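You operate a simulated robot arm through the tools that you are given. There is no shell and no other tool.

You are at the controls of a simulated robot arm. One attempt, no reset.

## Task
Inch the drum door round to its mark and open it.
Fine: brake on and main switch off before the guard, latch and door are opened.

Only the result counts: the job must be done as asked and must still hold three seconds after the hand-in. Knocking over, shifting, dropping, spilling or breaking anything else fails it.

## Robot
A 7-joint arm with a fingered hand on a trunk, on a base that drives. Base frame: it is fixed to the floor where the robot stands at the start and does not move with it; the origin is under the middle of the robot, x ahead of it, y to its left, z up. Readings come in m, rad, newtons and seconds.
Its first joint turns from -2.897 to 2.897 rad. Places, roughly: belt knob [-0.4, 3.9, 0.7]; door latch [0.5, 3.2, 2.5]; drum brake [0, 3.4, 1]; drum door [0.5, 3.2, 2.4]; drum guard [0.2, 3.2, 1.4]; drum main switch [-0.1, 3.6, 1.2]; front wheel brake [-0.6, 3.9, 0.3]; glaze pump [1, 2.4, 1.3]; glaze valve [1.1, 2.2, 1]; inch button [-0.3, 3.8, 1]; mouth cover knob [0.2, 3.2, 0.6]; pace knob [-0.4, 3.8, 1.1]; rear wheel brake [1, 2.1, 0.3]; side start button [-0.5, 4, 1]; side stop button [-0.4, 3.9, 1]; sieve lever [2, 2, 1.3]; turns knob [-0.5, 4, 1.1]; way knob [-0.2, 3.7, 1.1]; zero button [-0.2, 3.7, 1]. Payload 4 kg.
The TCP is the grasp point between the finger pads, 0.03 m short of the fingertips. In the tool frame z runs along the fingers and y along their closing line. Largest opening 0.104 m; the body of the gripper starts 0.035 m behind the TCP. The gripper is a hand of 4 fingers: y runs from the thumb to the fingers, the wrist lies at [-0.015, -0.113, -0.19] in the tool frame, and closing takes about 1.5 s.
Orientation is told as [roll, pitch, yaw] about the base's x, y, z axes, in that order, counted from this pose: with the fingers straight down and the wrist toward the robot, the tool's x, y and z point along [0, 1, 0], [1, 0, 0] and [0, 0, -1] of the base frame.

## Interface
- The arm moves only by the tool send_rows. Its argument "rows" is a list that holds one entry, the list of rows, each a list of 7 numbers: the shift along the base's x, y, z in units of 300 mm (1.0 is 300 mm), then the turn, a rotation vector about the base's x, y, z in units of 45 degrees (1.0 is 45 degrees), then the opening, from 0 (shut) to 1 (fully open). In form: [[[tx, ty, tz, rx, ry, rz, hand], ...]]. A call has 1 to 20 rows; each row is the pose to reach, as a shift and turn from the pose commanded when the call began. A call with a number of a shift or a turn outside -1 to 1 is refused whole. Each row takes 0.2 s and may step no farther than 0.05 m and 0.15 rad from the row before; otherwise, or with a gripper value out of range, the whole call is refused. A pose out of reach is approached as far as the arm can. The call stops where the force on the tool passes 90 N (or 10 N more than at its start, if that is more) or the arm is blocked; 0.2 s more then pass. Each finger travels about 0.153 m/s and halts on what it meets, pressing with about 25 N; the grip force reading is that of the motor and also rises with nothing between the fingers. The clock runs only during rows and for 0.2 s after the last one: add rows that repeat a pose to give the fingers time. It gives the time, the measured TCP pose, the force on the tool (base axes), the opening and the grip force at its end, in the units of the frame above (readings bear some noise), with the torque about the TCP (base axes, N m) and any sound that the robot's microphone picked up.
- Cameras (640 x 400 px; columns grow to the right, rows downward): "scene" is now at [0.3253, 0.1671, 1.247]; the picture's right is [-0.36, -0.93, 0.00], its down [-0.35, 0.13, -0.93] and it looks along [0.86, -0.33, -0.38] (base axes); focal length 269 px, centre (320, 200). "wrist" rides on the gripper at [0.061, -0.092, -0.13] in the tool frame; the picture's right is [-0.81, 0.27, -0.52], its down [-0.53, -0.71, 0.46] and it looks along [-0.24, 0.64, 0.72] (tool axes); focal length 275 px, centre (320, 200). There is no depth. A picture from a camera that has moved, and an enlarged one, comes with that camera's place and axes in the base frame and with its lens.
- capture(camera): a new picture of that camera. The clock stands still meanwhile.
- roll_base(legs): drives the robot by 1 to 6 legs, each [ahead, left, turn to the left] in m, m and rad, along the robot's own axes; the way and the turn of a leg run together, so that a leg with both is an arc; at most 1.5 m and 3.142 rad a leg. The arm and the cameras ride along, it lands a little off, and it stops where it bumps. It gives what a move gives.
- grasp_type(shape): the hand has 4 fingers and takes this shape, open, in about a second: jaw (thumb against the fingers, like two jaws); tri (thumb and two fingers); tip (a fingertip pinch); poke (one finger out to press); point (the index stretched); flat (the hand flat); cup (the hand cupped); fist (a fist). The gripper value then closes the fingers along that shape, each until it touches; the sizes above hold for jaw. It gives what a move gives, with no picture.
- head_to(pan, tilt): turns the head with the scene camera to pan (to the left, within 2.496 rad either way) and tilt (down, from -0.506 to 1.204), counted from straight ahead of the robot. It gives what a move gives.
- inspect(camera, box): a new picture of the part [left, top, right, bottom] of that camera's present view, enlarged. The clock stands still meanwhile.
- close_job(): hands the job in; it is judged then, once.

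Places have to be worked out from the pictures, the camera data and where the tool is seen. Open the gripper and draw the arm clear of the work before you hand the job in, unless the task says otherwise.

The tools are called after "Request:" as a command line: name --argument value ..., lists and objects as JSON in quotes. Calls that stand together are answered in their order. send_rows: Moves the arm, as the interface text tells. Its arguments: {"type":"object","properties":{"rows":{"type":"array"}},"required":["rows"]} The other tools are called the same way: grasp_type (shape) gives the hand a shape; roll_base (legs) drives the base; head_to (pan, tilt) turns the head that bears the scene camera; capture (camera) takes a picture; inspect (camera, box) takes an enlarged picture of a part of a camera's view; close_job () hands the job in.

At the start:

```text
clock: 0.0
eef_pos: [0.7374, -0.0301, 1.2041]
orientation: [-0.001, 0.0, 0.002]
contact_force: [0.5, -0.2, 0.5]
ft_torque: [0.03, 0.04, 0.0]
width: 0.1036
gripper_force: 0.0
shape: jaw
robot x, y, heading: [-0.0015, -0.0004, 0.002]
head pan, tilt: [-0.363, 0.387]
```

scene: 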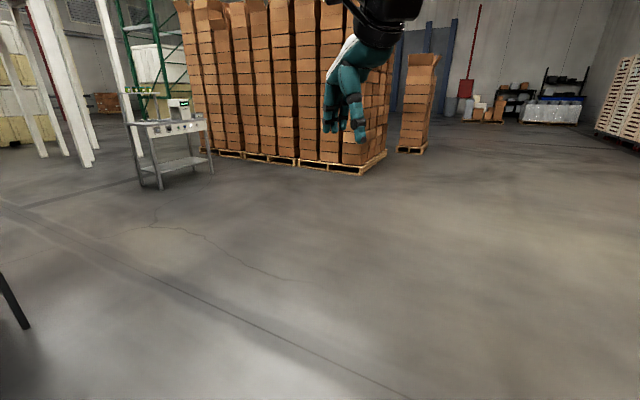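
wrist: 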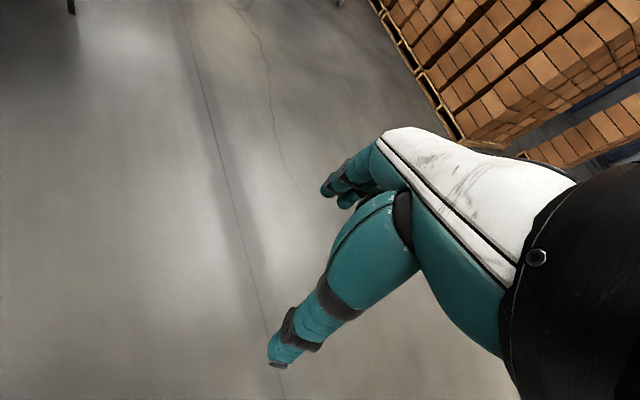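

The machine lies to the robot's left (y about 2 to 4 m). I turn the head that way to see it.

Request:
head_to --pan 1.5 --tilt 0.1

```text
clock: 1.8
eef_pos: [0.7359, -0.0295, 1.204]
orientation: [0.0, 0.0, 0.0]
contact_force: [0.5, 0.4, -0.4]
ft_torque: [0.0, 0.0, 0.02]
width: 0.1038
gripper_force: 0.0
shape: jaw
robot x, y, heading: [0.0026, 0.0002, 0.0]
head pan, tilt: [1.499, 0.099]
```

The head has turned; I take a picture of the machine.

Request:
capture --camera "scene"

```text
taken
camera scene: at [0.2453, 0.2919, 1.2738], right [1.0, -0.07, 0.0], down [-0.01, -0.1, -0.99], along [0.07, 0.99, -0.1], focal length 269 px, centre (320, 200)
```

scene: 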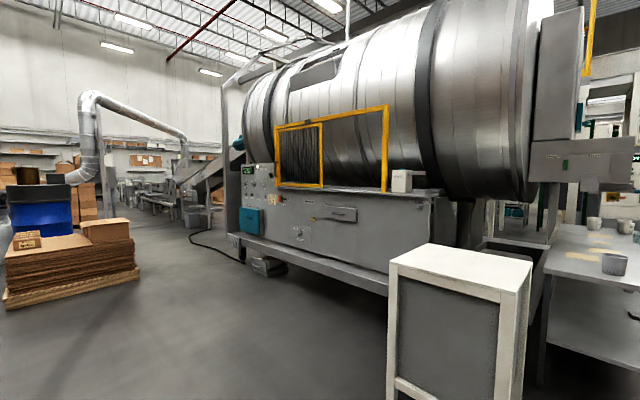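

A big drum with a control panel, guard (yellow frame), and a table in front. I zoom into the panel and the drum.

Request:
inspect --camera "scene" --box '[220, 140, 380, 280]'

Request:
inspect --camera "scene" --box '[230, 20, 450, 200]'

Request:
inspect --camera "scene" --box '[380, 140, 640, 300]'

```text
2.86 times, centred on (300, 210) of scene
camera zoom: at [0.2453, 0.2919, 1.2738], right [1.0, -0.07, 0.0], down [-0.01, -0.1, -0.99], along [0.07, 0.99, -0.1], focal length 769 px, centre (377, 171)
```

zoom: 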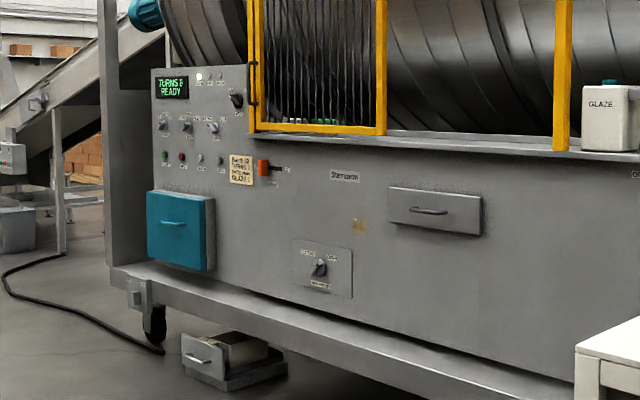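

```text
2.22 times, centred on (340, 110) of scene
camera zoom: at [0.2453, 0.2919, 1.2738], right [1.0, -0.07, 0.0], down [-0.01, -0.1, -0.99], along [0.07, 0.99, -0.1], focal length 598 px, centre (276, 400)
```

zoom: 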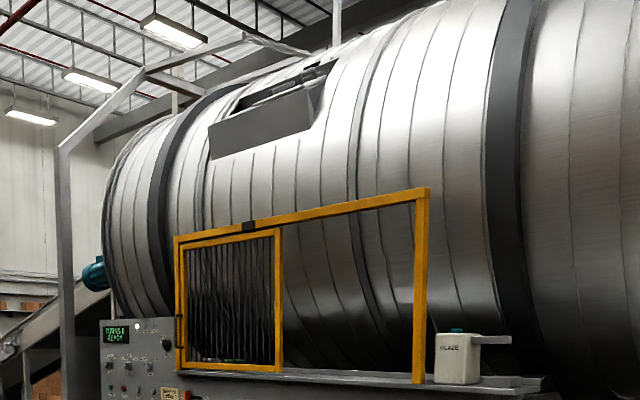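

```text
2.46 times, centred on (510, 220) of scene
camera zoom: at [0.2453, 0.2919, 1.2738], right [1.0, -0.07, 0.0], down [-0.01, -0.1, -0.99], along [0.07, 0.99, -0.1], focal length 663 px, centre (-148, 151)
```

zoom: 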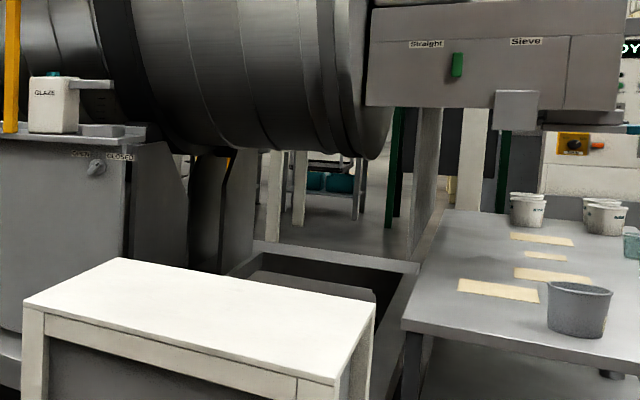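

The panel face runs from about (-0.5, 4.0) to (1.1, 2.2), so its normal faces heading ~0.72 rad. I turn to face it and drive diagonally to a standoff in front of the control panel.

Request:
roll_base --legs '[[0, 0, 0.72], [0.45, 1.4, 0], [0.45, 1.4, 0]]'

Request:
head_to --pan 0.0 --tilt 0.1

Request:
capture --camera "scene"

```text
clock: 17.9
eef_pos: [-0.592, 3.1527, 1.2043]
orientation: [-0.001, -0.001, 0.724]
contact_force: [0.1, 0.3, 0.7]
ft_torque: [0.03, -0.01, -0.05]
width: 0.1036
gripper_force: 0.1
shape: jaw
robot x, y, heading: [-1.1659, 2.6871, 0.723]
head pan, tilt: [1.499, 0.099]
```

```text
clock: 19.5
eef_pos: [-0.5915, 3.1536, 1.2032]
orientation: [-0.001, -0.001, 0.72]
contact_force: [1.0, 0.8, -0.3]
ft_torque: [-0.01, 0.0, -0.02]
width: 0.1037
gripper_force: 0.0
shape: jaw
robot x, y, heading: [-1.1632, 2.6878, 0.723]
head pan, tilt: [0.0, 0.099]
```

```text
taken
camera scene: at [-1.0479, 3.0581, 1.2738], right [0.66, -0.75, 0.0], down [-0.07, -0.07, -0.99], along [0.75, 0.66, -0.1], focal length 269 px, centre (320, 200)
```

scene: 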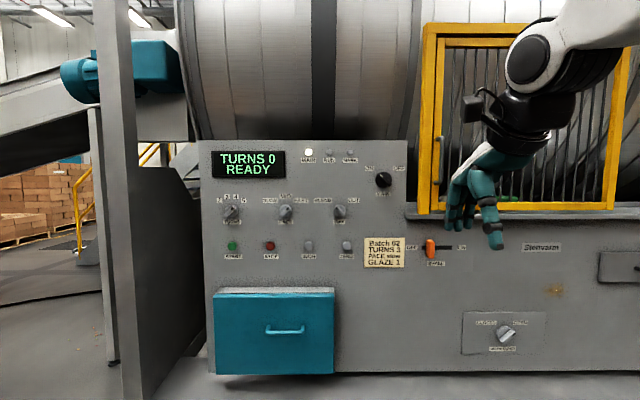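

Good view of the panel. I zoom in to read the labels.

Request:
inspect --camera "scene" --box '[200, 135, 360, 265]'

Request:
inspect --camera "scene" --box '[340, 140, 480, 275]'

Request:
inspect --camera "scene" --box '[410, 220, 640, 400]'

```text
3.08 times, centred on (280, 200) of scene
camera zoom: at [-1.0479, 3.0581, 1.2738], right [0.66, -0.75, 0.0], down [-0.07, -0.07, -0.99], along [0.75, 0.66, -0.1], focal length 828 px, centre (443, 200)
```

zoom: 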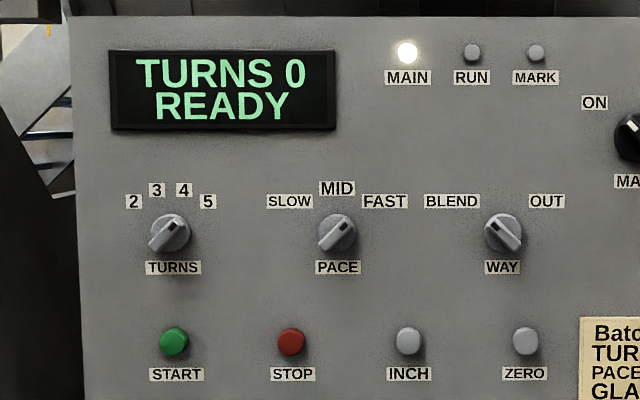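

```text
2.96 times, centred on (410, 208) of scene
camera zoom: at [-1.0479, 3.0581, 1.2738], right [0.66, -0.75, 0.0], down [-0.07, -0.07, -0.99], along [0.75, 0.66, -0.1], focal length 798 px, centre (53, 178)
```

zoom: 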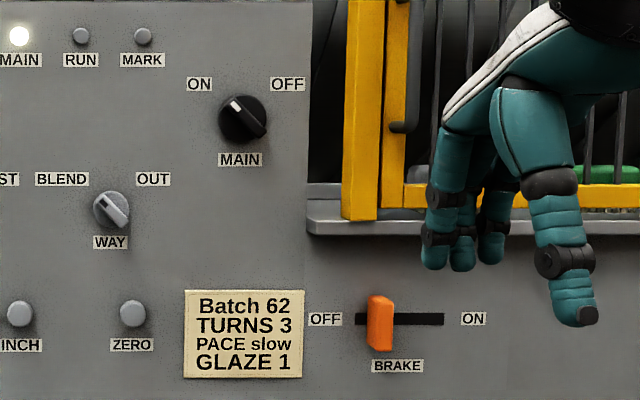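

```text
2.22 times, centred on (525, 310) of scene
camera zoom: at [-1.0479, 3.0581, 1.2738], right [0.66, -0.75, 0.0], down [-0.07, -0.07, -0.99], along [0.75, 0.66, -0.1], focal length 598 px, centre (-136, -44)
```

zoom: 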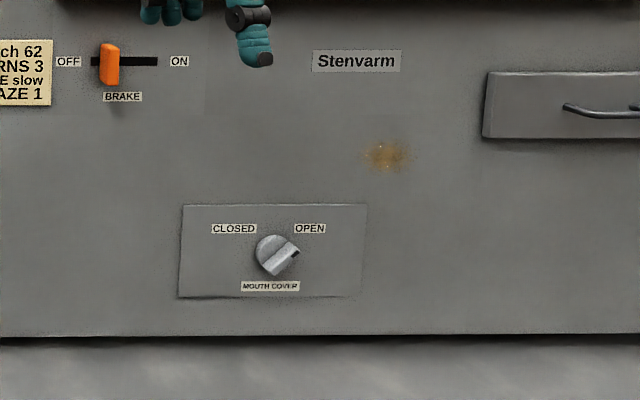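

Panel is about 1.05 m ahead of the camera; MAIN is ON, BRAKE is OFF, READY. I set the poke shape and begin turning the hand from down to forward (about the robot's left axis), in two 45° calls.

Request:
grasp_type --shape "poke"

Request:
send_rows --rows '[[[0, 0, 0, 0.11, -0.125, 0, 1], [0, 0, 0, 0.2206, -0.25, 0, 1], [0, 0, 0, 0.331, -0.375, 0, 1], [0, 0, 0, 0.441, -0.5, 0, 1], [0, 0, 0, 0.5514, -0.625, 0, 1], [0, 0, 0, 0.6617, -0.7498, 0, 1]]]'

Request:
send_rows --rows '[[[0, 0, 0, 0.11, -0.125, 0, 1], [0, 0, 0, 0.2206, -0.25, 0, 1], [0, 0, 0, 0.331, -0.375, 0, 1], [0, 0, 0, 0.441, -0.5, 0, 1], [0, 0, 0, 0.5514, -0.625, 0, 1], [0, 0, 0, 0.6617, -0.7498, 0, 1]]]'

Request:
capture --camera "scene"

Request:
capture --camera "wrist"

```text
clock: 20.4
eef_pos: [-0.5921, 3.1534, 1.204]
orientation: [0.0, -0.001, 0.722]
contact_force: [0.7, -0.2, 0.2]
ft_torque: [0.0, -0.03, -0.02]
width: 0.0001
gripper_force: 0.1
shape: poke
robot x, y, heading: [-1.1623, 2.6864, 0.724]
head pan, tilt: [0.0, 0.099]
```

```text
clock: 21.8
eef_pos: [-0.591, 3.1533, 1.2045]
orientation: [0.0, -0.788, 0.722]
contact_force: [0.5, 0.3, -0.8]
ft_torque: [0.04, -0.01, -0.04]
width: 0.0
gripper_force: 0.1
shape: poke
robot x, y, heading: [-1.1627, 2.6928, 0.73]
head pan, tilt: [0.0, 0.099]
```

```text
clock: 23.2
eef_pos: [-0.577, 3.1704, 1.2068]
orientation: [2.834, -1.57, -2.112]
contact_force: [-0.8, -0.1, -0.7]
ft_torque: [-0.03, -0.01, 0.0]
width: 0.0
gripper_force: 0.2
shape: poke
out of reach, approached as far as the arm can: row 2, 3, 4, 5, 6
robot x, y, heading: [-1.1648, 2.6878, 0.724]
head pan, tilt: [0.0, 0.099]
```

```text
taken
camera scene: at [-1.0482, 3.058, 1.2739], right [0.66, -0.75, 0.0], down [-0.07, -0.07, -1.0], along [0.75, 0.66, -0.1], focal length 269 px, centre (320, 200)
```

scene: 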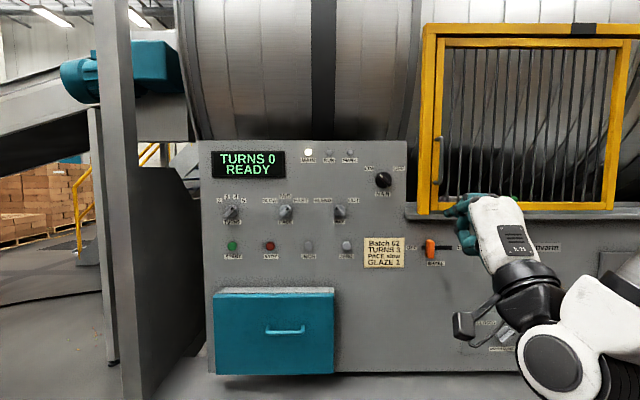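

```text
taken
camera wrist: at [-0.7155, 3.1312, 1.1159], right [0.15, -0.95, 0.27], down [0.69, -0.1, -0.71], along [0.7, 0.3, 0.65], focal length 275 px, centre (320, 200)
```

wrist: 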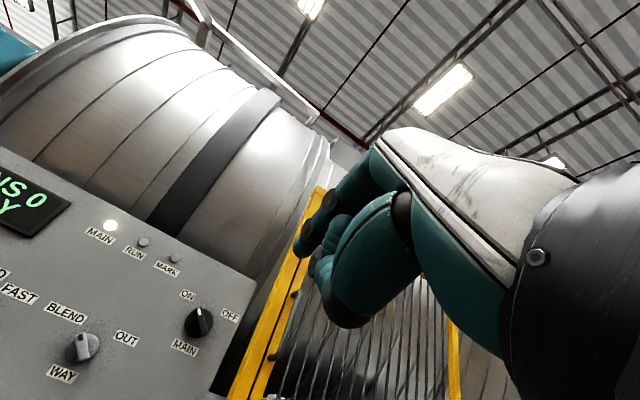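

The hand points forward at the panel. I zoom in on the hand to see which finger is extended and where its tip lies.

Request:
inspect --camera "scene" --box '[420, 160, 580, 290]'

Request:
inspect --camera "wrist" --box '[220, 120, 460, 340]'

```text
3.08 times, centred on (500, 225) of scene
camera zoom: at [-1.0482, 3.058, 1.2739], right [0.66, -0.75, 0.0], down [-0.07, -0.07, -1.0], along [0.75, 0.66, -0.1], focal length 828 px, centre (-234, 123)
```

zoom: 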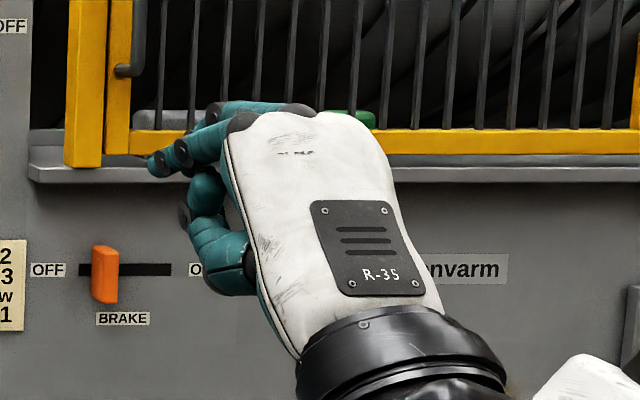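

```text
1.82 times, centred on (340, 230) of wrist
camera zoom: at [-0.7155, 3.1312, 1.1159], right [0.15, -0.95, 0.27], down [0.69, -0.1, -0.71], along [0.7, 0.3, 0.65], focal length 500 px, centre (284, 146)
```

zoom: 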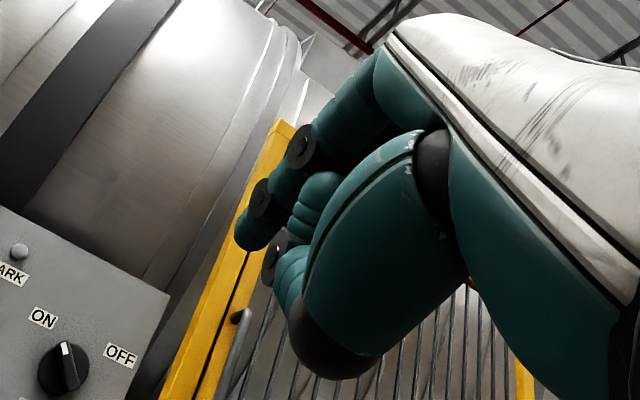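

The index tip sits about 0.045 m ahead of the TCP. INCH is at roughly L=3.03 (robot-left coordinate), z=0.987, panel about 1.38 m ahead of the robot axis; I drive 0.38 m closer and look again.

Request:
roll_base --legs '[[0.38, 0, 0]]'

Request:
head_to --pan 0.0 --tilt 0.25

Request:
capture --camera "scene"

Request:
capture --camera "wrist"

```text
clock: 25.6
eef_pos: [-0.2887, 3.4218, 1.208]
orientation: [2.02, -1.567, -1.299]
contact_force: [0.2, -0.2, 0.6]
ft_torque: [-0.02, -0.03, -0.03]
width: 0.0
gripper_force: 0.0
shape: poke
robot x, y, heading: [-0.8779, 2.9402, 0.725]
head pan, tilt: [0.0, 0.099]
```

```text
clock: 26.3
eef_pos: [-0.289, 3.4218, 1.2065]
orientation: [2.039, -1.57, -1.321]
contact_force: [0.4, 0.4, 0.3]
ft_torque: [0.0, -0.03, -0.01]
width: 0.0
gripper_force: 0.1
shape: poke
robot x, y, heading: [-0.8766, 2.9371, 0.718]
head pan, tilt: [0.0, 0.25]
```

```text
taken
camera scene: at [-0.7592, 3.3109, 1.2599], right [0.66, -0.75, 0.0], down [-0.19, -0.16, -0.97], along [0.73, 0.64, -0.25], focal length 269 px, centre (320, 200)
```

scene: 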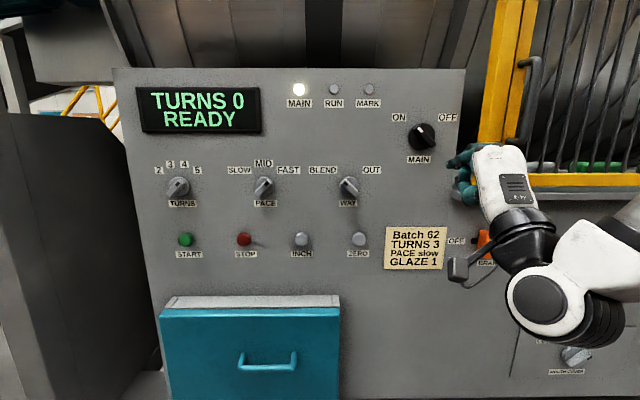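

```text
taken
camera wrist: at [-0.4271, 3.3822, 1.1161], right [0.15, -0.95, 0.27], down [0.69, -0.1, -0.71], along [0.71, 0.29, 0.64], focal length 275 px, centre (320, 200)
```

wrist: 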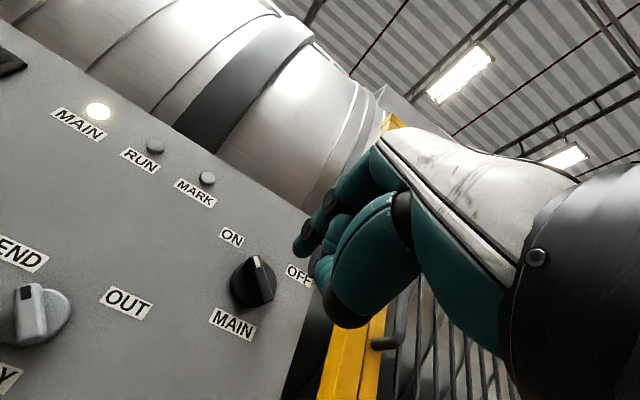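

Triangulating from two views: INCH at about L=3.033, z=0.99, F≈2.264 (F forward, L left in robot heading). I move the fingertip to in front of the button, still ~0.1 m off.

Request:
send_rows --rows '[[[-0.059, 0.0985, -0.092, 0, 0, 0, 1], [-0.118, 0.197, -0.1845, 0, 0, 0, 1], [-0.177, 0.2955, -0.277, 0, 0, 0, 1], [-0.236, 0.394, -0.369, 0, 0, 0, 1], [-0.295, 0.4925, -0.461, 0, 0, 0, 1], [-0.354, 0.591, -0.5535, 0, 0, 0, 1], [-0.413, 0.6895, -0.646, 0, 0, 0, 1], [-0.472, 0.788, -0.738, 0, 0, 0, 1], [-0.472, 0.788, -0.738, 0, 0, 0, 1]]]'

Request:
capture --camera "scene"

Request:
capture --camera "wrist"

```text
clock: 28.3
eef_pos: [-0.4309, 3.6587, 0.9844]
orientation: [2.034, -1.57, -1.314]
contact_force: [0.9, 0.0, 0.0]
ft_torque: [-0.01, 0.01, -0.02]
width: 0.0001
gripper_force: 0.0
shape: poke
robot x, y, heading: [-0.8737, 2.9432, 0.721]
head pan, tilt: [0.0, 0.25]
```

```text
taken
camera scene: at [-0.7593, 3.311, 1.2599], right [0.66, -0.75, 0.0], down [-0.19, -0.16, -0.97], along [0.73, 0.64, -0.25], focal length 269 px, centre (320, 200)
```

scene: 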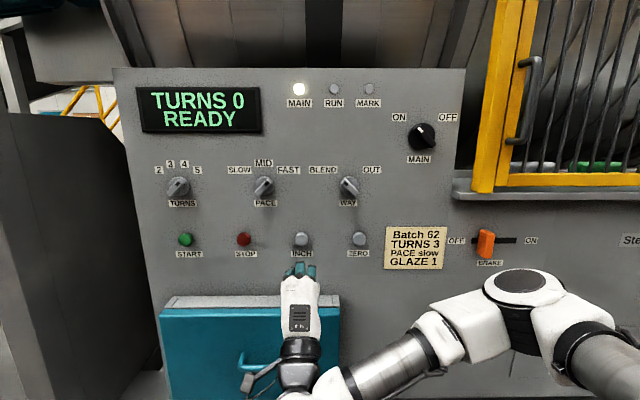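

```text
taken
camera wrist: at [-0.569, 3.6186, 0.8946], right [0.15, -0.95, 0.27], down [0.69, -0.1, -0.71], along [0.71, 0.29, 0.64], focal length 275 px, centre (320, 200)
```

wrist: 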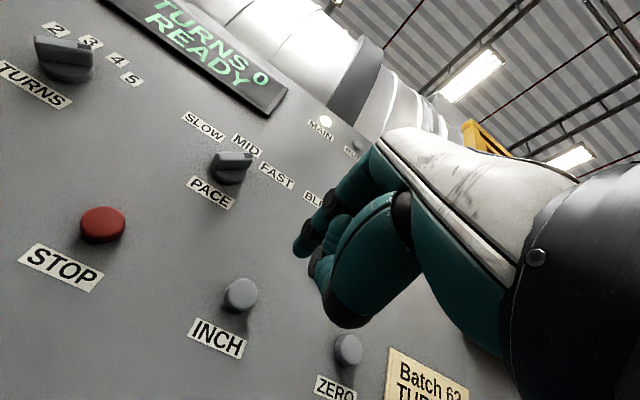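

The INCH button lines up with the fingertip to within a few mm by my ray calculation. I zoom in to confirm the fingertip before pressing.

Request:
inspect --camera "scene" --box '[250, 220, 360, 310]'

Request:
inspect --camera "wrist" --box '[200, 170, 420, 340]'

```text
4.44 times, centred on (305, 265) of scene
camera zoom: at [-0.7593, 3.311, 1.2599], right [0.66, -0.75, 0.0], down [-0.19, -0.16, -0.97], along [0.73, 0.64, -0.25], focal length 1197 px, centre (387, -89)
```

zoom: 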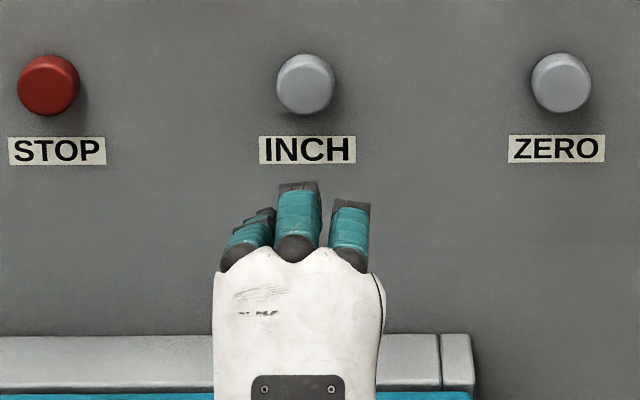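

```text
2.35 times, centred on (310, 255) of wrist
camera zoom: at [-0.569, 3.6186, 0.8946], right [0.15, -0.95, 0.27], down [0.69, -0.1, -0.71], along [0.71, 0.29, 0.64], focal length 648 px, centre (344, 71)
```

zoom: 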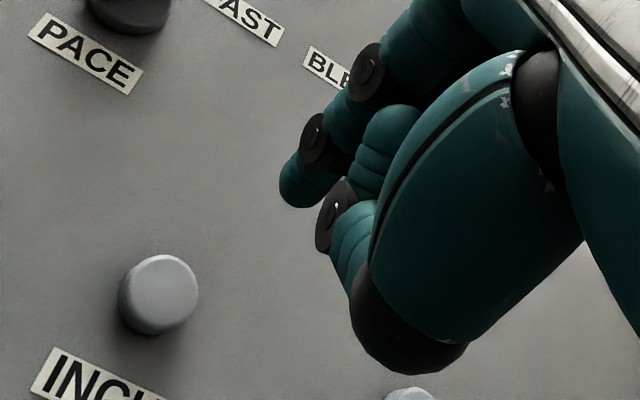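

The extended index tip is aligned with INCH. I advance 0.105 m, stopping about 2 cm short of the expected contact.

Request:
send_rows --rows '[[[0.0876, 0.0771, 0.01, 0, 0, 0, 1], [0.1751, 0.1542, 0.01, 0, 0, 0, 1], [0.2627, 0.2313, 0.01, 0, 0, 0, 1], [0.2627, 0.2313, 0.01, 0, 0, 0, 1]]]'

Request:
inspect --camera "scene" --box '[250, 60, 410, 310]'

Request:
inspect --camera "wrist" --box '[200, 170, 420, 340]'

```text
clock: 29.3
eef_pos: [-0.353, 3.7269, 0.9892]
orientation: [1.806, -1.57, -1.086]
contact_force: [0.2, -0.1, -0.2]
ft_torque: [0.01, 0.0, 0.0]
width: 0.0
gripper_force: 0.1
shape: poke
robot x, y, heading: [-0.8764, 2.9415, 0.723]
head pan, tilt: [0.0, 0.25]
```

```text
1.60 times, centred on (330, 185) of scene
camera zoom: at [-0.7593, 3.3109, 1.2599], right [0.66, -0.75, 0.0], down [-0.19, -0.16, -0.97], along [0.73, 0.64, -0.25], focal length 431 px, centre (304, 224)
```

zoom: 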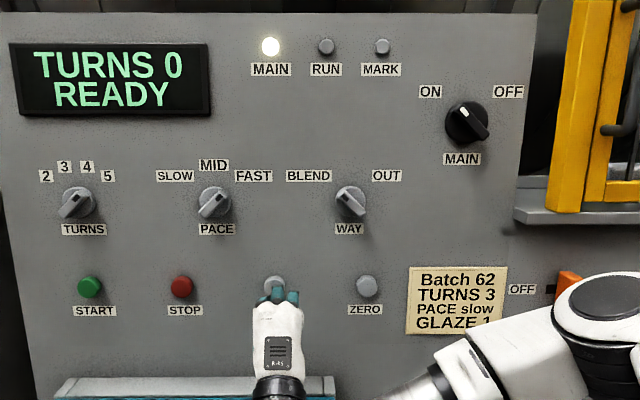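

```text
2.35 times, centred on (310, 255) of wrist
camera zoom: at [-0.49, 3.6877, 0.8978], right [0.15, -0.95, 0.27], down [0.69, -0.1, -0.71], along [0.71, 0.29, 0.64], focal length 648 px, centre (344, 71)
```

zoom: 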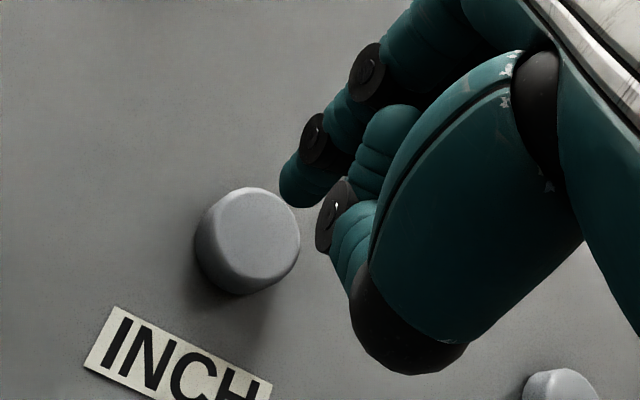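

The button is just ahead and slightly below the fingertip; I lower 1 cm and then creep forward 1 cm, watching the force.

Request:
send_rows --rows '[[[0, 0, -0.033, 0, 0, 0, 1], [0.0125, 0.011, -0.033, 0, 0, 0, 1], [0.025, 0.022, -0.033, 0, 0, 0, 1], [0.025, 0.022, -0.033, 0, 0, 0, 1]]]'

Request:
inspect --camera "wrist" --box '[200, 170, 420, 340]'

```text
clock: 30.3
eef_pos: [-0.344, 3.7329, 0.979]
orientation: [1.884, -1.568, -1.165]
contact_force: [-0.7, -0.5, 0.6]
ft_torque: [0.0, 0.01, 0.02]
width: 0.0
gripper_force: 0.0
shape: poke
robot x, y, heading: [-0.8785, 2.9374, 0.723]
head pan, tilt: [0.0, 0.25]
```

```text
2.35 times, centred on (310, 255) of wrist
camera zoom: at [-0.4826, 3.6942, 0.8879], right [0.15, -0.95, 0.27], down [0.69, -0.1, -0.71], along [0.71, 0.29, 0.64], focal length 648 px, centre (344, 71)
```

zoom: 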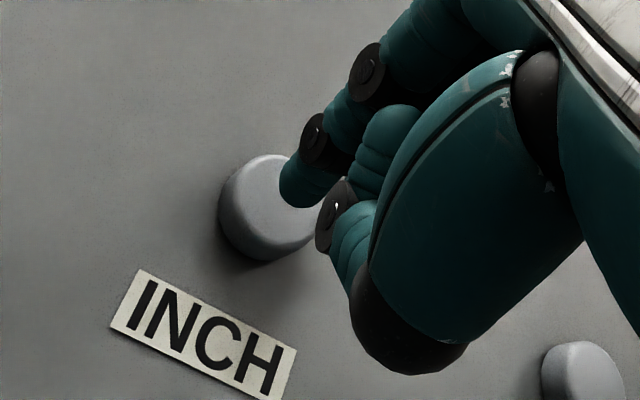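

The tip is now over the button face with a small gap. I creep forward another 1 cm in 5 mm steps.

Request:
send_rows --rows '[[[0.0125, 0.011, 0, 0, 0, 0, 1], [0.025, 0.022, 0, 0, 0, 0, 1]]]'

Request:
inspect --camera "wrist" --box '[200, 170, 420, 340]'

Request:
inspect --camera "scene" --box '[120, 60, 410, 310]'

```text
clock: 30.9
eef_pos: [-0.3373, 3.741, 0.9795]
orientation: [2.369, -1.569, -1.648]
contact_force: [1.1, -0.7, 0.9]
ft_torque: [-0.01, 0.02, 0.03]
width: 0.0
gripper_force: 0.1
shape: poke
robot x, y, heading: [-0.8731, 2.9398, 0.716]
head pan, tilt: [0.0, 0.25]
```

```text
2.35 times, centred on (310, 255) of wrist
camera zoom: at [-0.475, 3.701, 0.8879], right [0.15, -0.95, 0.27], down [0.69, -0.1, -0.71], along [0.71, 0.29, 0.65], focal length 648 px, centre (344, 71)
```

zoom: 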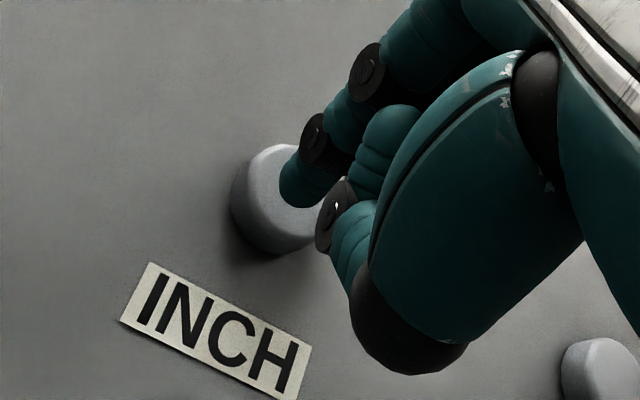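

```text
1.60 times, centred on (265, 185) of scene
camera zoom: at [-0.7592, 3.3109, 1.2599], right [0.66, -0.75, 0.0], down [-0.19, -0.16, -0.97], along [0.73, 0.64, -0.25], focal length 431 px, centre (408, 224)
```

zoom: 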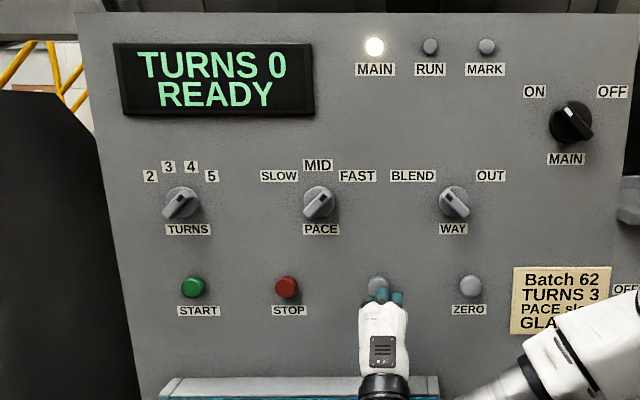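

No contact force yet and display still READY; I continue 5 mm at a time.

Request:
send_rows --rows '[[[0.0125, 0.011, 0, 0, 0, 0, 1]]]'

Request:
inspect --camera "scene" --box '[120, 60, 410, 310]'

```text
clock: 31.3
eef_pos: [-0.3322, 3.7442, 0.9784]
orientation: [1.782, -1.569, -1.063]
contact_force: [0.2, -0.4, 1.0]
ft_torque: [0.0, -0.05, 0.01]
width: 0.0
gripper_force: 0.0
shape: poke
robot x, y, heading: [-0.8779, 2.9396, 0.721]
head pan, tilt: [0.0, 0.25]
```

```text
1.60 times, centred on (265, 185) of scene
camera zoom: at [-0.7592, 3.3109, 1.2599], right [0.66, -0.75, 0.0], down [-0.19, -0.16, -0.97], along [0.73, 0.64, -0.25], focal length 431 px, centre (408, 224)
```

zoom: 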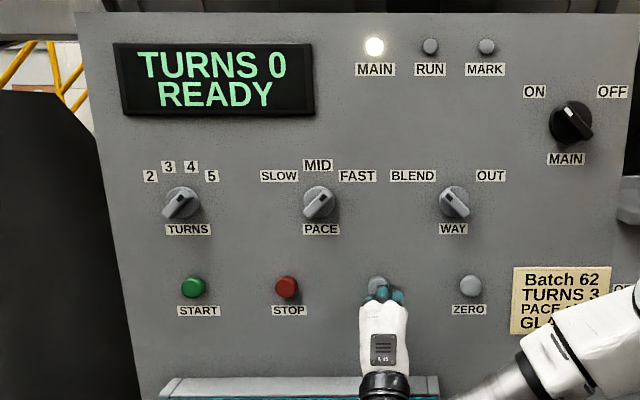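

Still no contact; another 5 mm step.

Request:
send_rows --rows '[[[0.0125, 0.011, 0, 0, 0, 0, 1]]]'

Request:
inspect --camera "scene" --box '[120, 60, 410, 310]'

Request:
inspect --camera "wrist" --box '[200, 170, 420, 340]'

```text
clock: 31.7
eef_pos: [-0.3298, 3.7467, 0.9794]
orientation: [2.177, -1.569, -1.459]
contact_force: [0.7, 0.4, 0.0]
ft_torque: [0.03, 0.04, -0.01]
width: 0.0
gripper_force: 0.1
shape: poke
robot x, y, heading: [-0.8777, 2.9381, 0.721]
head pan, tilt: [0.0, 0.25]
```

```text
1.60 times, centred on (265, 185) of scene
camera zoom: at [-0.7593, 3.3109, 1.2599], right [0.66, -0.75, 0.0], down [-0.19, -0.16, -0.97], along [0.73, 0.64, -0.25], focal length 431 px, centre (408, 224)
```

zoom: 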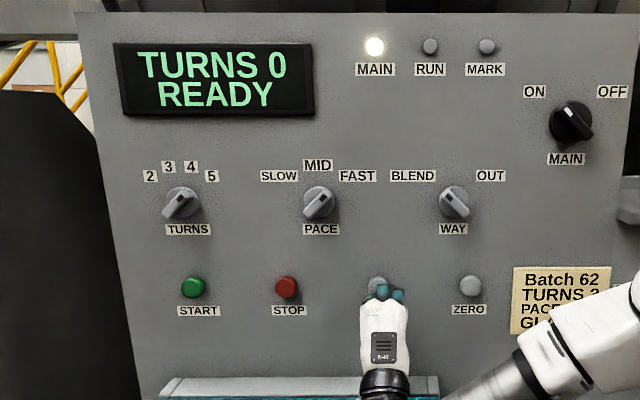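

```text
2.35 times, centred on (310, 255) of wrist
camera zoom: at [-0.4666, 3.7076, 0.8877], right [0.15, -0.95, 0.27], down [0.69, -0.1, -0.71], along [0.71, 0.29, 0.64], focal length 648 px, centre (344, 71)
```

zoom: 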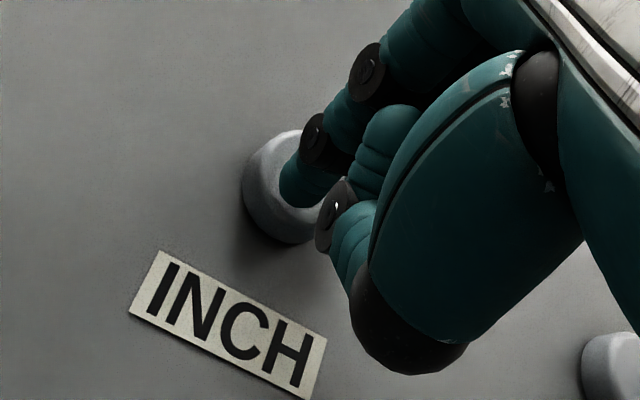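

Still approaching; no force. Another 5 mm twice with a check.

Request:
send_rows --rows '[[[0.0125, 0.011, 0, 0, 0, 0, 1]]]'

Request:
inspect --camera "scene" --box '[120, 60, 410, 310]'

```text
clock: 32.1
eef_pos: [-0.3248, 3.7511, 0.9787]
orientation: [2.112, -1.569, -1.391]
contact_force: [0.4, -0.2, -0.3]
ft_torque: [-0.01, 0.02, 0.02]
width: 0.0
gripper_force: 0.0
shape: poke
robot x, y, heading: [-0.8782, 2.9405, 0.72]
head pan, tilt: [0.0, 0.25]
```

```text
1.60 times, centred on (265, 185) of scene
camera zoom: at [-0.7592, 3.3109, 1.2599], right [0.66, -0.75, 0.0], down [-0.19, -0.16, -0.97], along [0.73, 0.64, -0.25], focal length 431 px, centre (408, 224)
```

zoom: 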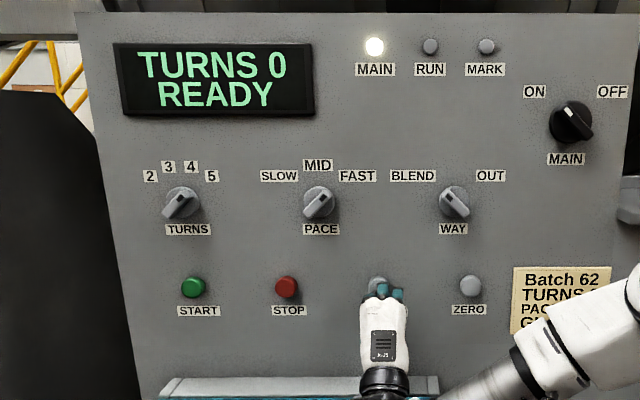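

No contact yet; another 5 mm.

Request:
send_rows --rows '[[[0.0125, 0.011, 0, 0, 0, 0, 1]]]'

Request:
inspect --camera "wrist" --box '[200, 170, 420, 340]'

Request:
inspect --camera "scene" --box '[120, 60, 410, 310]'

```text
clock: 32.5
eef_pos: [-0.3221, 3.7539, 0.9783]
orientation: [1.607, -1.57, -0.883]
contact_force: [-2.2, -1.6, -0.5]
ft_torque: [-0.02, -0.02, 0.01]
width: 0.0002
gripper_force: 0.0
shape: poke
robot x, y, heading: [-0.8767, 2.9397, 0.72]
head pan, tilt: [0.0, 0.25]
heard: click
```

```text
2.35 times, centred on (310, 255) of wrist
camera zoom: at [-0.4599, 3.7142, 0.8875], right [0.15, -0.95, 0.27], down [0.69, -0.1, -0.71], along [0.71, 0.29, 0.64], focal length 648 px, centre (344, 71)
```

zoom: 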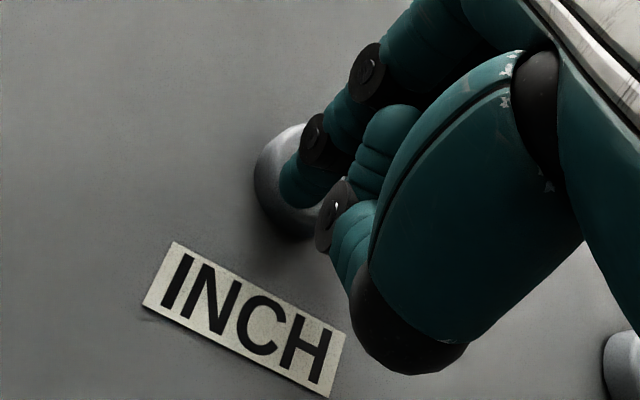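

```text
1.60 times, centred on (265, 185) of scene
camera zoom: at [-0.7593, 3.3109, 1.2599], right [0.66, -0.75, 0.0], down [-0.19, -0.16, -0.97], along [0.73, 0.64, -0.25], focal length 431 px, centre (408, 224)
```

zoom: 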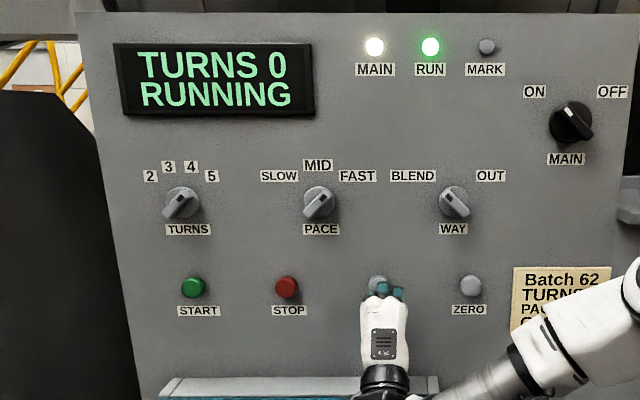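

The button clicked and the display says RUNNING. I hold the pose one row and look at the panel again, to learn whether it's hold-to-run and how fast it goes.

Request:
send_rows --rows '[[[0, 0, 0, 0, 0, 0, 1]]]'

Request:
inspect --camera "scene" --box '[120, 60, 410, 310]'

Request:
capture --camera "scene"

```text
clock: 32.9
eef_pos: [-0.3213, 3.7547, 0.9786]
orientation: [1.89, -1.568, -1.17]
contact_force: [-2.2, -0.8, -1.4]
ft_torque: [-0.01, 0.01, 0.01]
width: 0.0
gripper_force: 0.1
shape: poke
robot x, y, heading: [-0.8769, 2.9383, 0.72]
head pan, tilt: [0.0, 0.25]
```

```text
1.60 times, centred on (265, 185) of scene
camera zoom: at [-0.7593, 3.3109, 1.2599], right [0.66, -0.75, 0.0], down [-0.19, -0.16, -0.97], along [0.73, 0.64, -0.25], focal length 431 px, centre (408, 224)
```

zoom: 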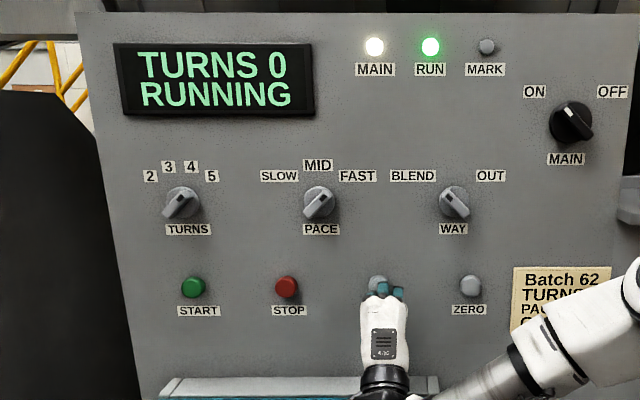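

```text
taken
camera scene: at [-0.7593, 3.3109, 1.2599], right [0.66, -0.75, 0.0], down [-0.19, -0.16, -0.97], along [0.73, 0.64, -0.25], focal length 269 px, centre (320, 200)
```

scene: 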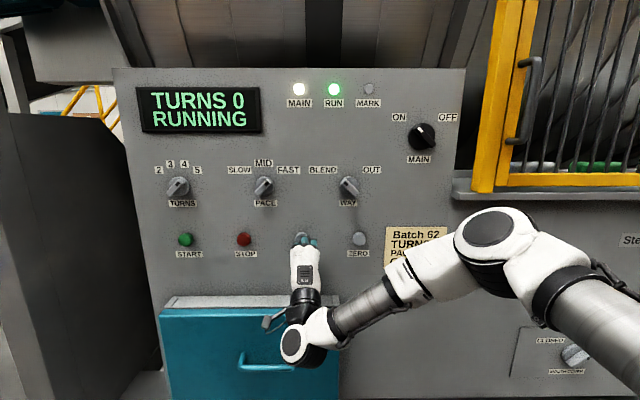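

Running while held. I release by backing off 1 cm to see whether it stops and where the door has moved.

Request:
send_rows --rows '[[[-0.025, -0.022, 0, 0, 0, 0, 1]]]'

Request:
inspect --camera "scene" --box '[120, 60, 410, 310]'

Request:
head_to --pan -0.5 --tilt -0.45

Request:
capture --camera "scene"

```text
clock: 33.3
eef_pos: [-0.3276, 3.7467, 0.9787]
orientation: [2.176, -1.569, -1.457]
contact_force: [-1.0, -0.5, -0.2]
ft_torque: [0.0, -0.02, -0.01]
width: 0.0
gripper_force: 0.1
shape: poke
robot x, y, heading: [-0.8798, 2.9392, 0.719]
head pan, tilt: [0.0, 0.25]
```

```text
1.60 times, centred on (265, 185) of scene
camera zoom: at [-0.7592, 3.311, 1.2599], right [0.66, -0.75, 0.0], down [-0.19, -0.16, -0.97], along [0.73, 0.64, -0.25], focal length 431 px, centre (408, 224)
```

zoom: 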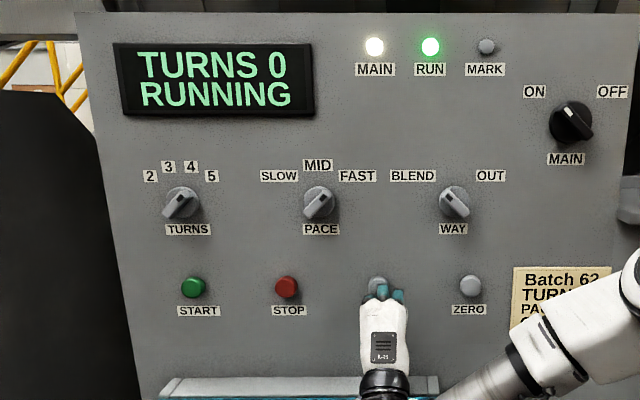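

```text
clock: 34.4
eef_pos: [-0.3288, 3.7467, 0.9801]
orientation: [2.042, -1.568, -1.321]
contact_force: [0.4, 0.6, 0.0]
ft_torque: [0.01, 0.0, 0.03]
width: 0.0
gripper_force: 0.1
shape: poke
robot x, y, heading: [-0.8778, 2.9379, 0.724]
head pan, tilt: [-0.499, -0.45]
```

```text
taken
camera scene: at [-0.761, 3.2648, 1.3195], right [0.22, -0.98, 0.0], down [0.42, 0.1, -0.9], along [0.88, 0.2, 0.43], focal length 269 px, centre (320, 200)
```

scene: 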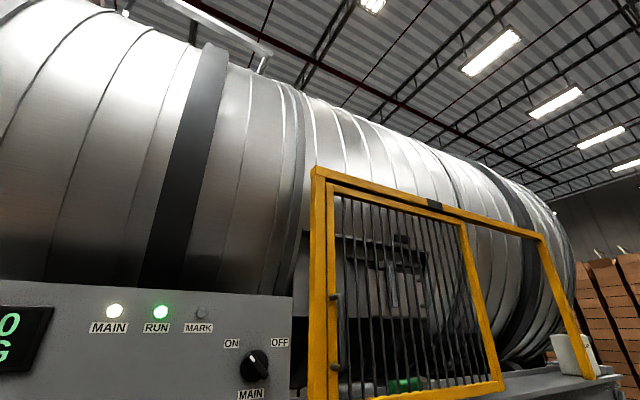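

The RUN lamp is still lit after release, and the door has come down behind the guard. I let 0.4 s pass and see if it's still moving.

Request:
inspect --camera "scene" --box '[60, 170, 500, 400]'

Request:
send_rows --rows '[[[0, 0, 0, 0, 0, 0, 1]]]'

Request:
inspect --camera "scene" --box '[60, 170, 500, 400]'

```text
1.45 times, centred on (280, 285) of scene
camera zoom: at [-0.761, 3.2648, 1.3195], right [0.22, -0.98, 0.0], down [0.42, 0.1, -0.9], along [0.88, 0.2, 0.43], focal length 392 px, centre (378, 76)
```

zoom: 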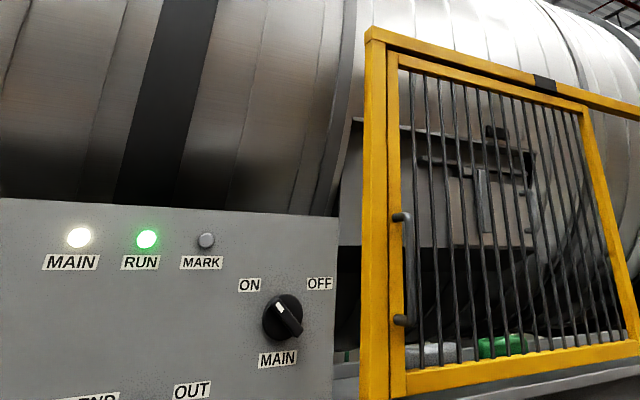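

```text
clock: 34.8
eef_pos: [-0.3294, 3.7481, 0.9789]
orientation: [2.043, -1.569, -1.322]
contact_force: [0.1, -0.4, 0.8]
ft_torque: [0.01, 0.0, -0.02]
width: 0.0
gripper_force: 0.0
shape: poke
robot x, y, heading: [-0.8771, 2.9411, 0.721]
head pan, tilt: [-0.499, -0.45]
```

```text
1.45 times, centred on (280, 285) of scene
camera zoom: at [-0.761, 3.2647, 1.3196], right [0.22, -0.98, 0.0], down [0.42, 0.1, -0.9], along [0.88, 0.2, 0.44], focal length 392 px, centre (378, 76)
```

zoom: 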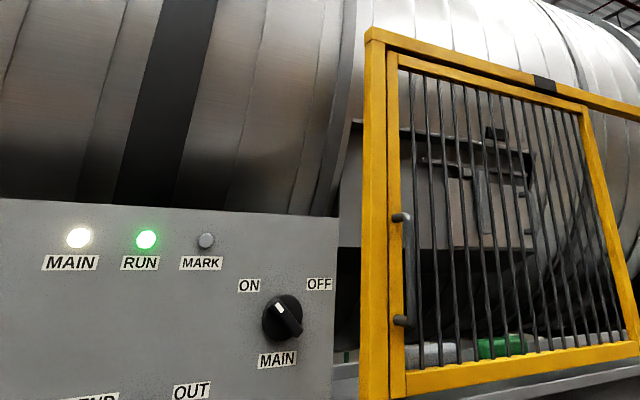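

The door appears to have slowed with RUN still lit. I wait again and compare.

Request:
send_rows --rows '[[[0, 0, 0, 0, 0, 0, 1]]]'

Request:
inspect --camera "scene" --box '[60, 170, 500, 400]'

```text
clock: 35.2
eef_pos: [-0.3285, 3.7469, 0.979]
orientation: [2.063, -1.57, -1.343]
contact_force: [-1.0, 0.6, 0.2]
ft_torque: [-0.01, 0.0, 0.0]
width: 0.0001
gripper_force: 0.0
shape: poke
robot x, y, heading: [-0.8774, 2.94, 0.723]
head pan, tilt: [-0.499, -0.45]
```

```text
1.45 times, centred on (280, 285) of scene
camera zoom: at [-0.761, 3.2647, 1.3196], right [0.22, -0.98, 0.0], down [0.42, 0.1, -0.9], along [0.88, 0.2, 0.44], focal length 392 px, centre (378, 76)
```

zoom: 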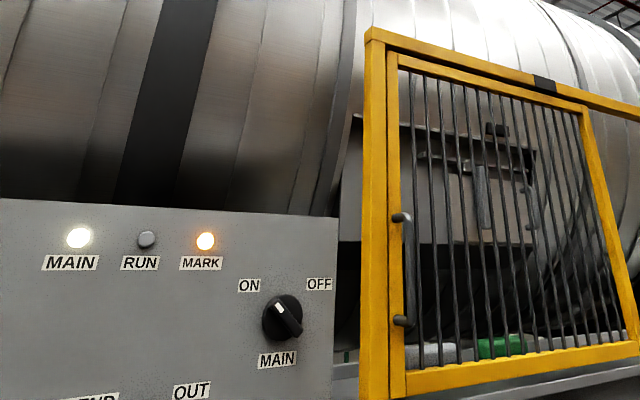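

RUN is off and MARK is lit: the door is at its mark. Now the brake: lever triangulates to about L=2.553, z=0.978, F≈2.27. I back off INCH and move right to in front of the brake's left side.

Request:
send_rows --rows '[[[-0.1251, -0.1101, 0, 0, 0, 0, 1], [-0.2502, -0.2203, 0, 0, 0, 0, 1], [-0.162, -0.3204, 0, 0, 0, 0, 1], [-0.074, -0.4205, 0, 0, 0, 0, 1], [0.0142, -0.5206, 0, 0, 0, 0, 1], [0.1024, -0.6207, 0, 0, 0, 0, 1], [0.1905, -0.7207, 0, 0, 0, 0, 1]]]'

Request:
send_rows --rows '[[[0.101, -0.115, 0, 0, 0, 0, 1], [0.203, -0.23, 0, 0, 0, 0, 1], [0.304, -0.345, 0, 0, 0, 0, 1], [0.406, -0.46, 0, 0, 0, 0, 1], [0.507, -0.575, 0, 0, 0, 0, 1], [0.507, -0.575, 0, 0, 0, 0, 1]]]'

Request:
head_to --pan -0.3 --tilt 0.25

Request:
capture --camera "scene"

Request:
capture --camera "wrist"

```text
clock: 36.8
eef_pos: [-0.2721, 3.5298, 0.9779]
orientation: [1.824, -1.568, -1.103]
contact_force: [-1.4, 0.4, -0.1]
ft_torque: [0.03, 0.0, 0.0]
width: 0.0
gripper_force: 0.0
shape: poke
robot x, y, heading: [-0.8747, 2.9431, 0.726]
head pan, tilt: [-0.499, -0.45]
```

```text
clock: 38.2
eef_pos: [-0.1182, 3.3594, 0.979]
orientation: [2.012, -1.569, -1.292]
contact_force: [0.2, -0.8, 0.5]
ft_torque: [-0.02, -0.02, -0.01]
width: 0.0001
gripper_force: 0.0
shape: poke
robot x, y, heading: [-0.8747, 2.9399, 0.722]
head pan, tilt: [-0.499, -0.45]
```

```text
clock: 39.2
eef_pos: [-0.1183, 3.3593, 0.9776]
orientation: [2.014, -1.569, -1.291]
contact_force: [-0.6, 0.4, 0.3]
ft_torque: [-0.02, 0.02, 0.01]
width: 0.0
gripper_force: 0.0
shape: poke
robot x, y, heading: [-0.8726, 2.942, 0.719]
head pan, tilt: [-0.3, 0.25]
```

```text
taken
camera scene: at [-0.7441, 3.2873, 1.26], right [0.41, -0.91, 0.0], down [-0.22, -0.1, -0.97], along [0.89, 0.4, -0.25], focal length 269 px, centre (320, 200)
```

scene: 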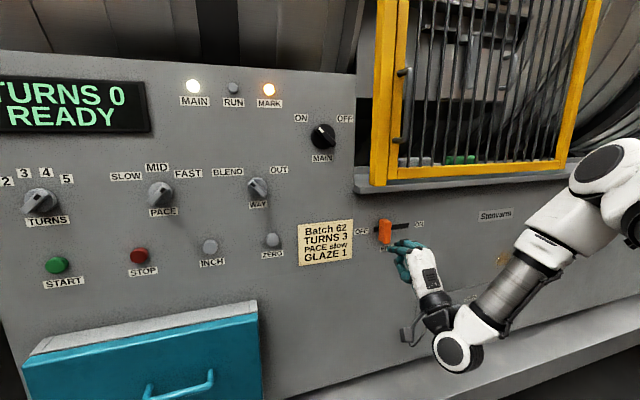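

```text
taken
camera wrist: at [-0.2572, 3.3196, 0.8874], right [0.15, -0.95, 0.27], down [0.69, -0.1, -0.71], along [0.71, 0.29, 0.64], focal length 275 px, centre (320, 200)
```

wrist: 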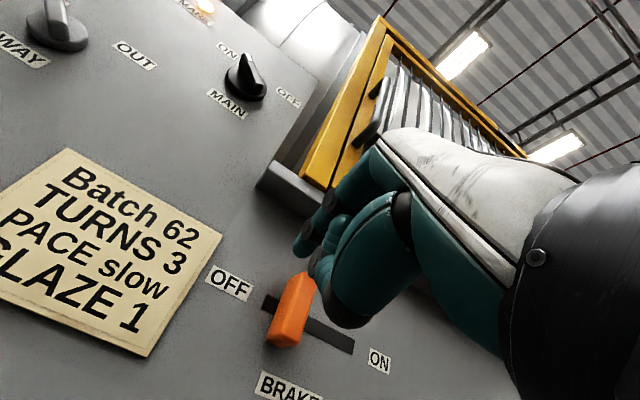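

MARK stays lit and the display reads READY. I zoom on the brake lever from both cameras to fix its position and protrusion.

Request:
inspect --camera "wrist" --box '[200, 220, 420, 390]'

Request:
inspect --camera "scene" --box '[340, 200, 470, 290]'

```text
2.35 times, centred on (310, 305) of wrist
camera zoom: at [-0.2572, 3.3196, 0.8874], right [0.15, -0.95, 0.27], down [0.69, -0.1, -0.71], along [0.71, 0.29, 0.64], focal length 648 px, centre (344, -47)
```

zoom: 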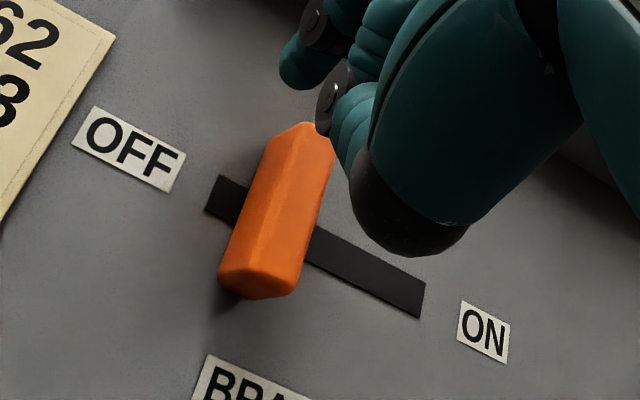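

```text
4.44 times, centred on (405, 245) of scene
camera zoom: at [-0.7441, 3.2873, 1.26], right [0.41, -0.91, 0.0], down [-0.22, -0.1, -0.97], along [0.89, 0.4, -0.25], focal length 1197 px, centre (-58, 0)
```

zoom: 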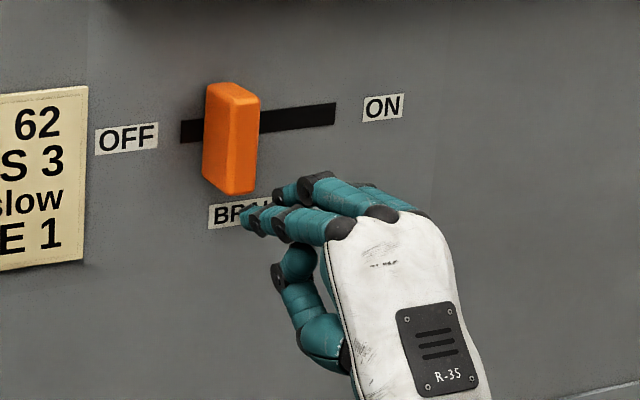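

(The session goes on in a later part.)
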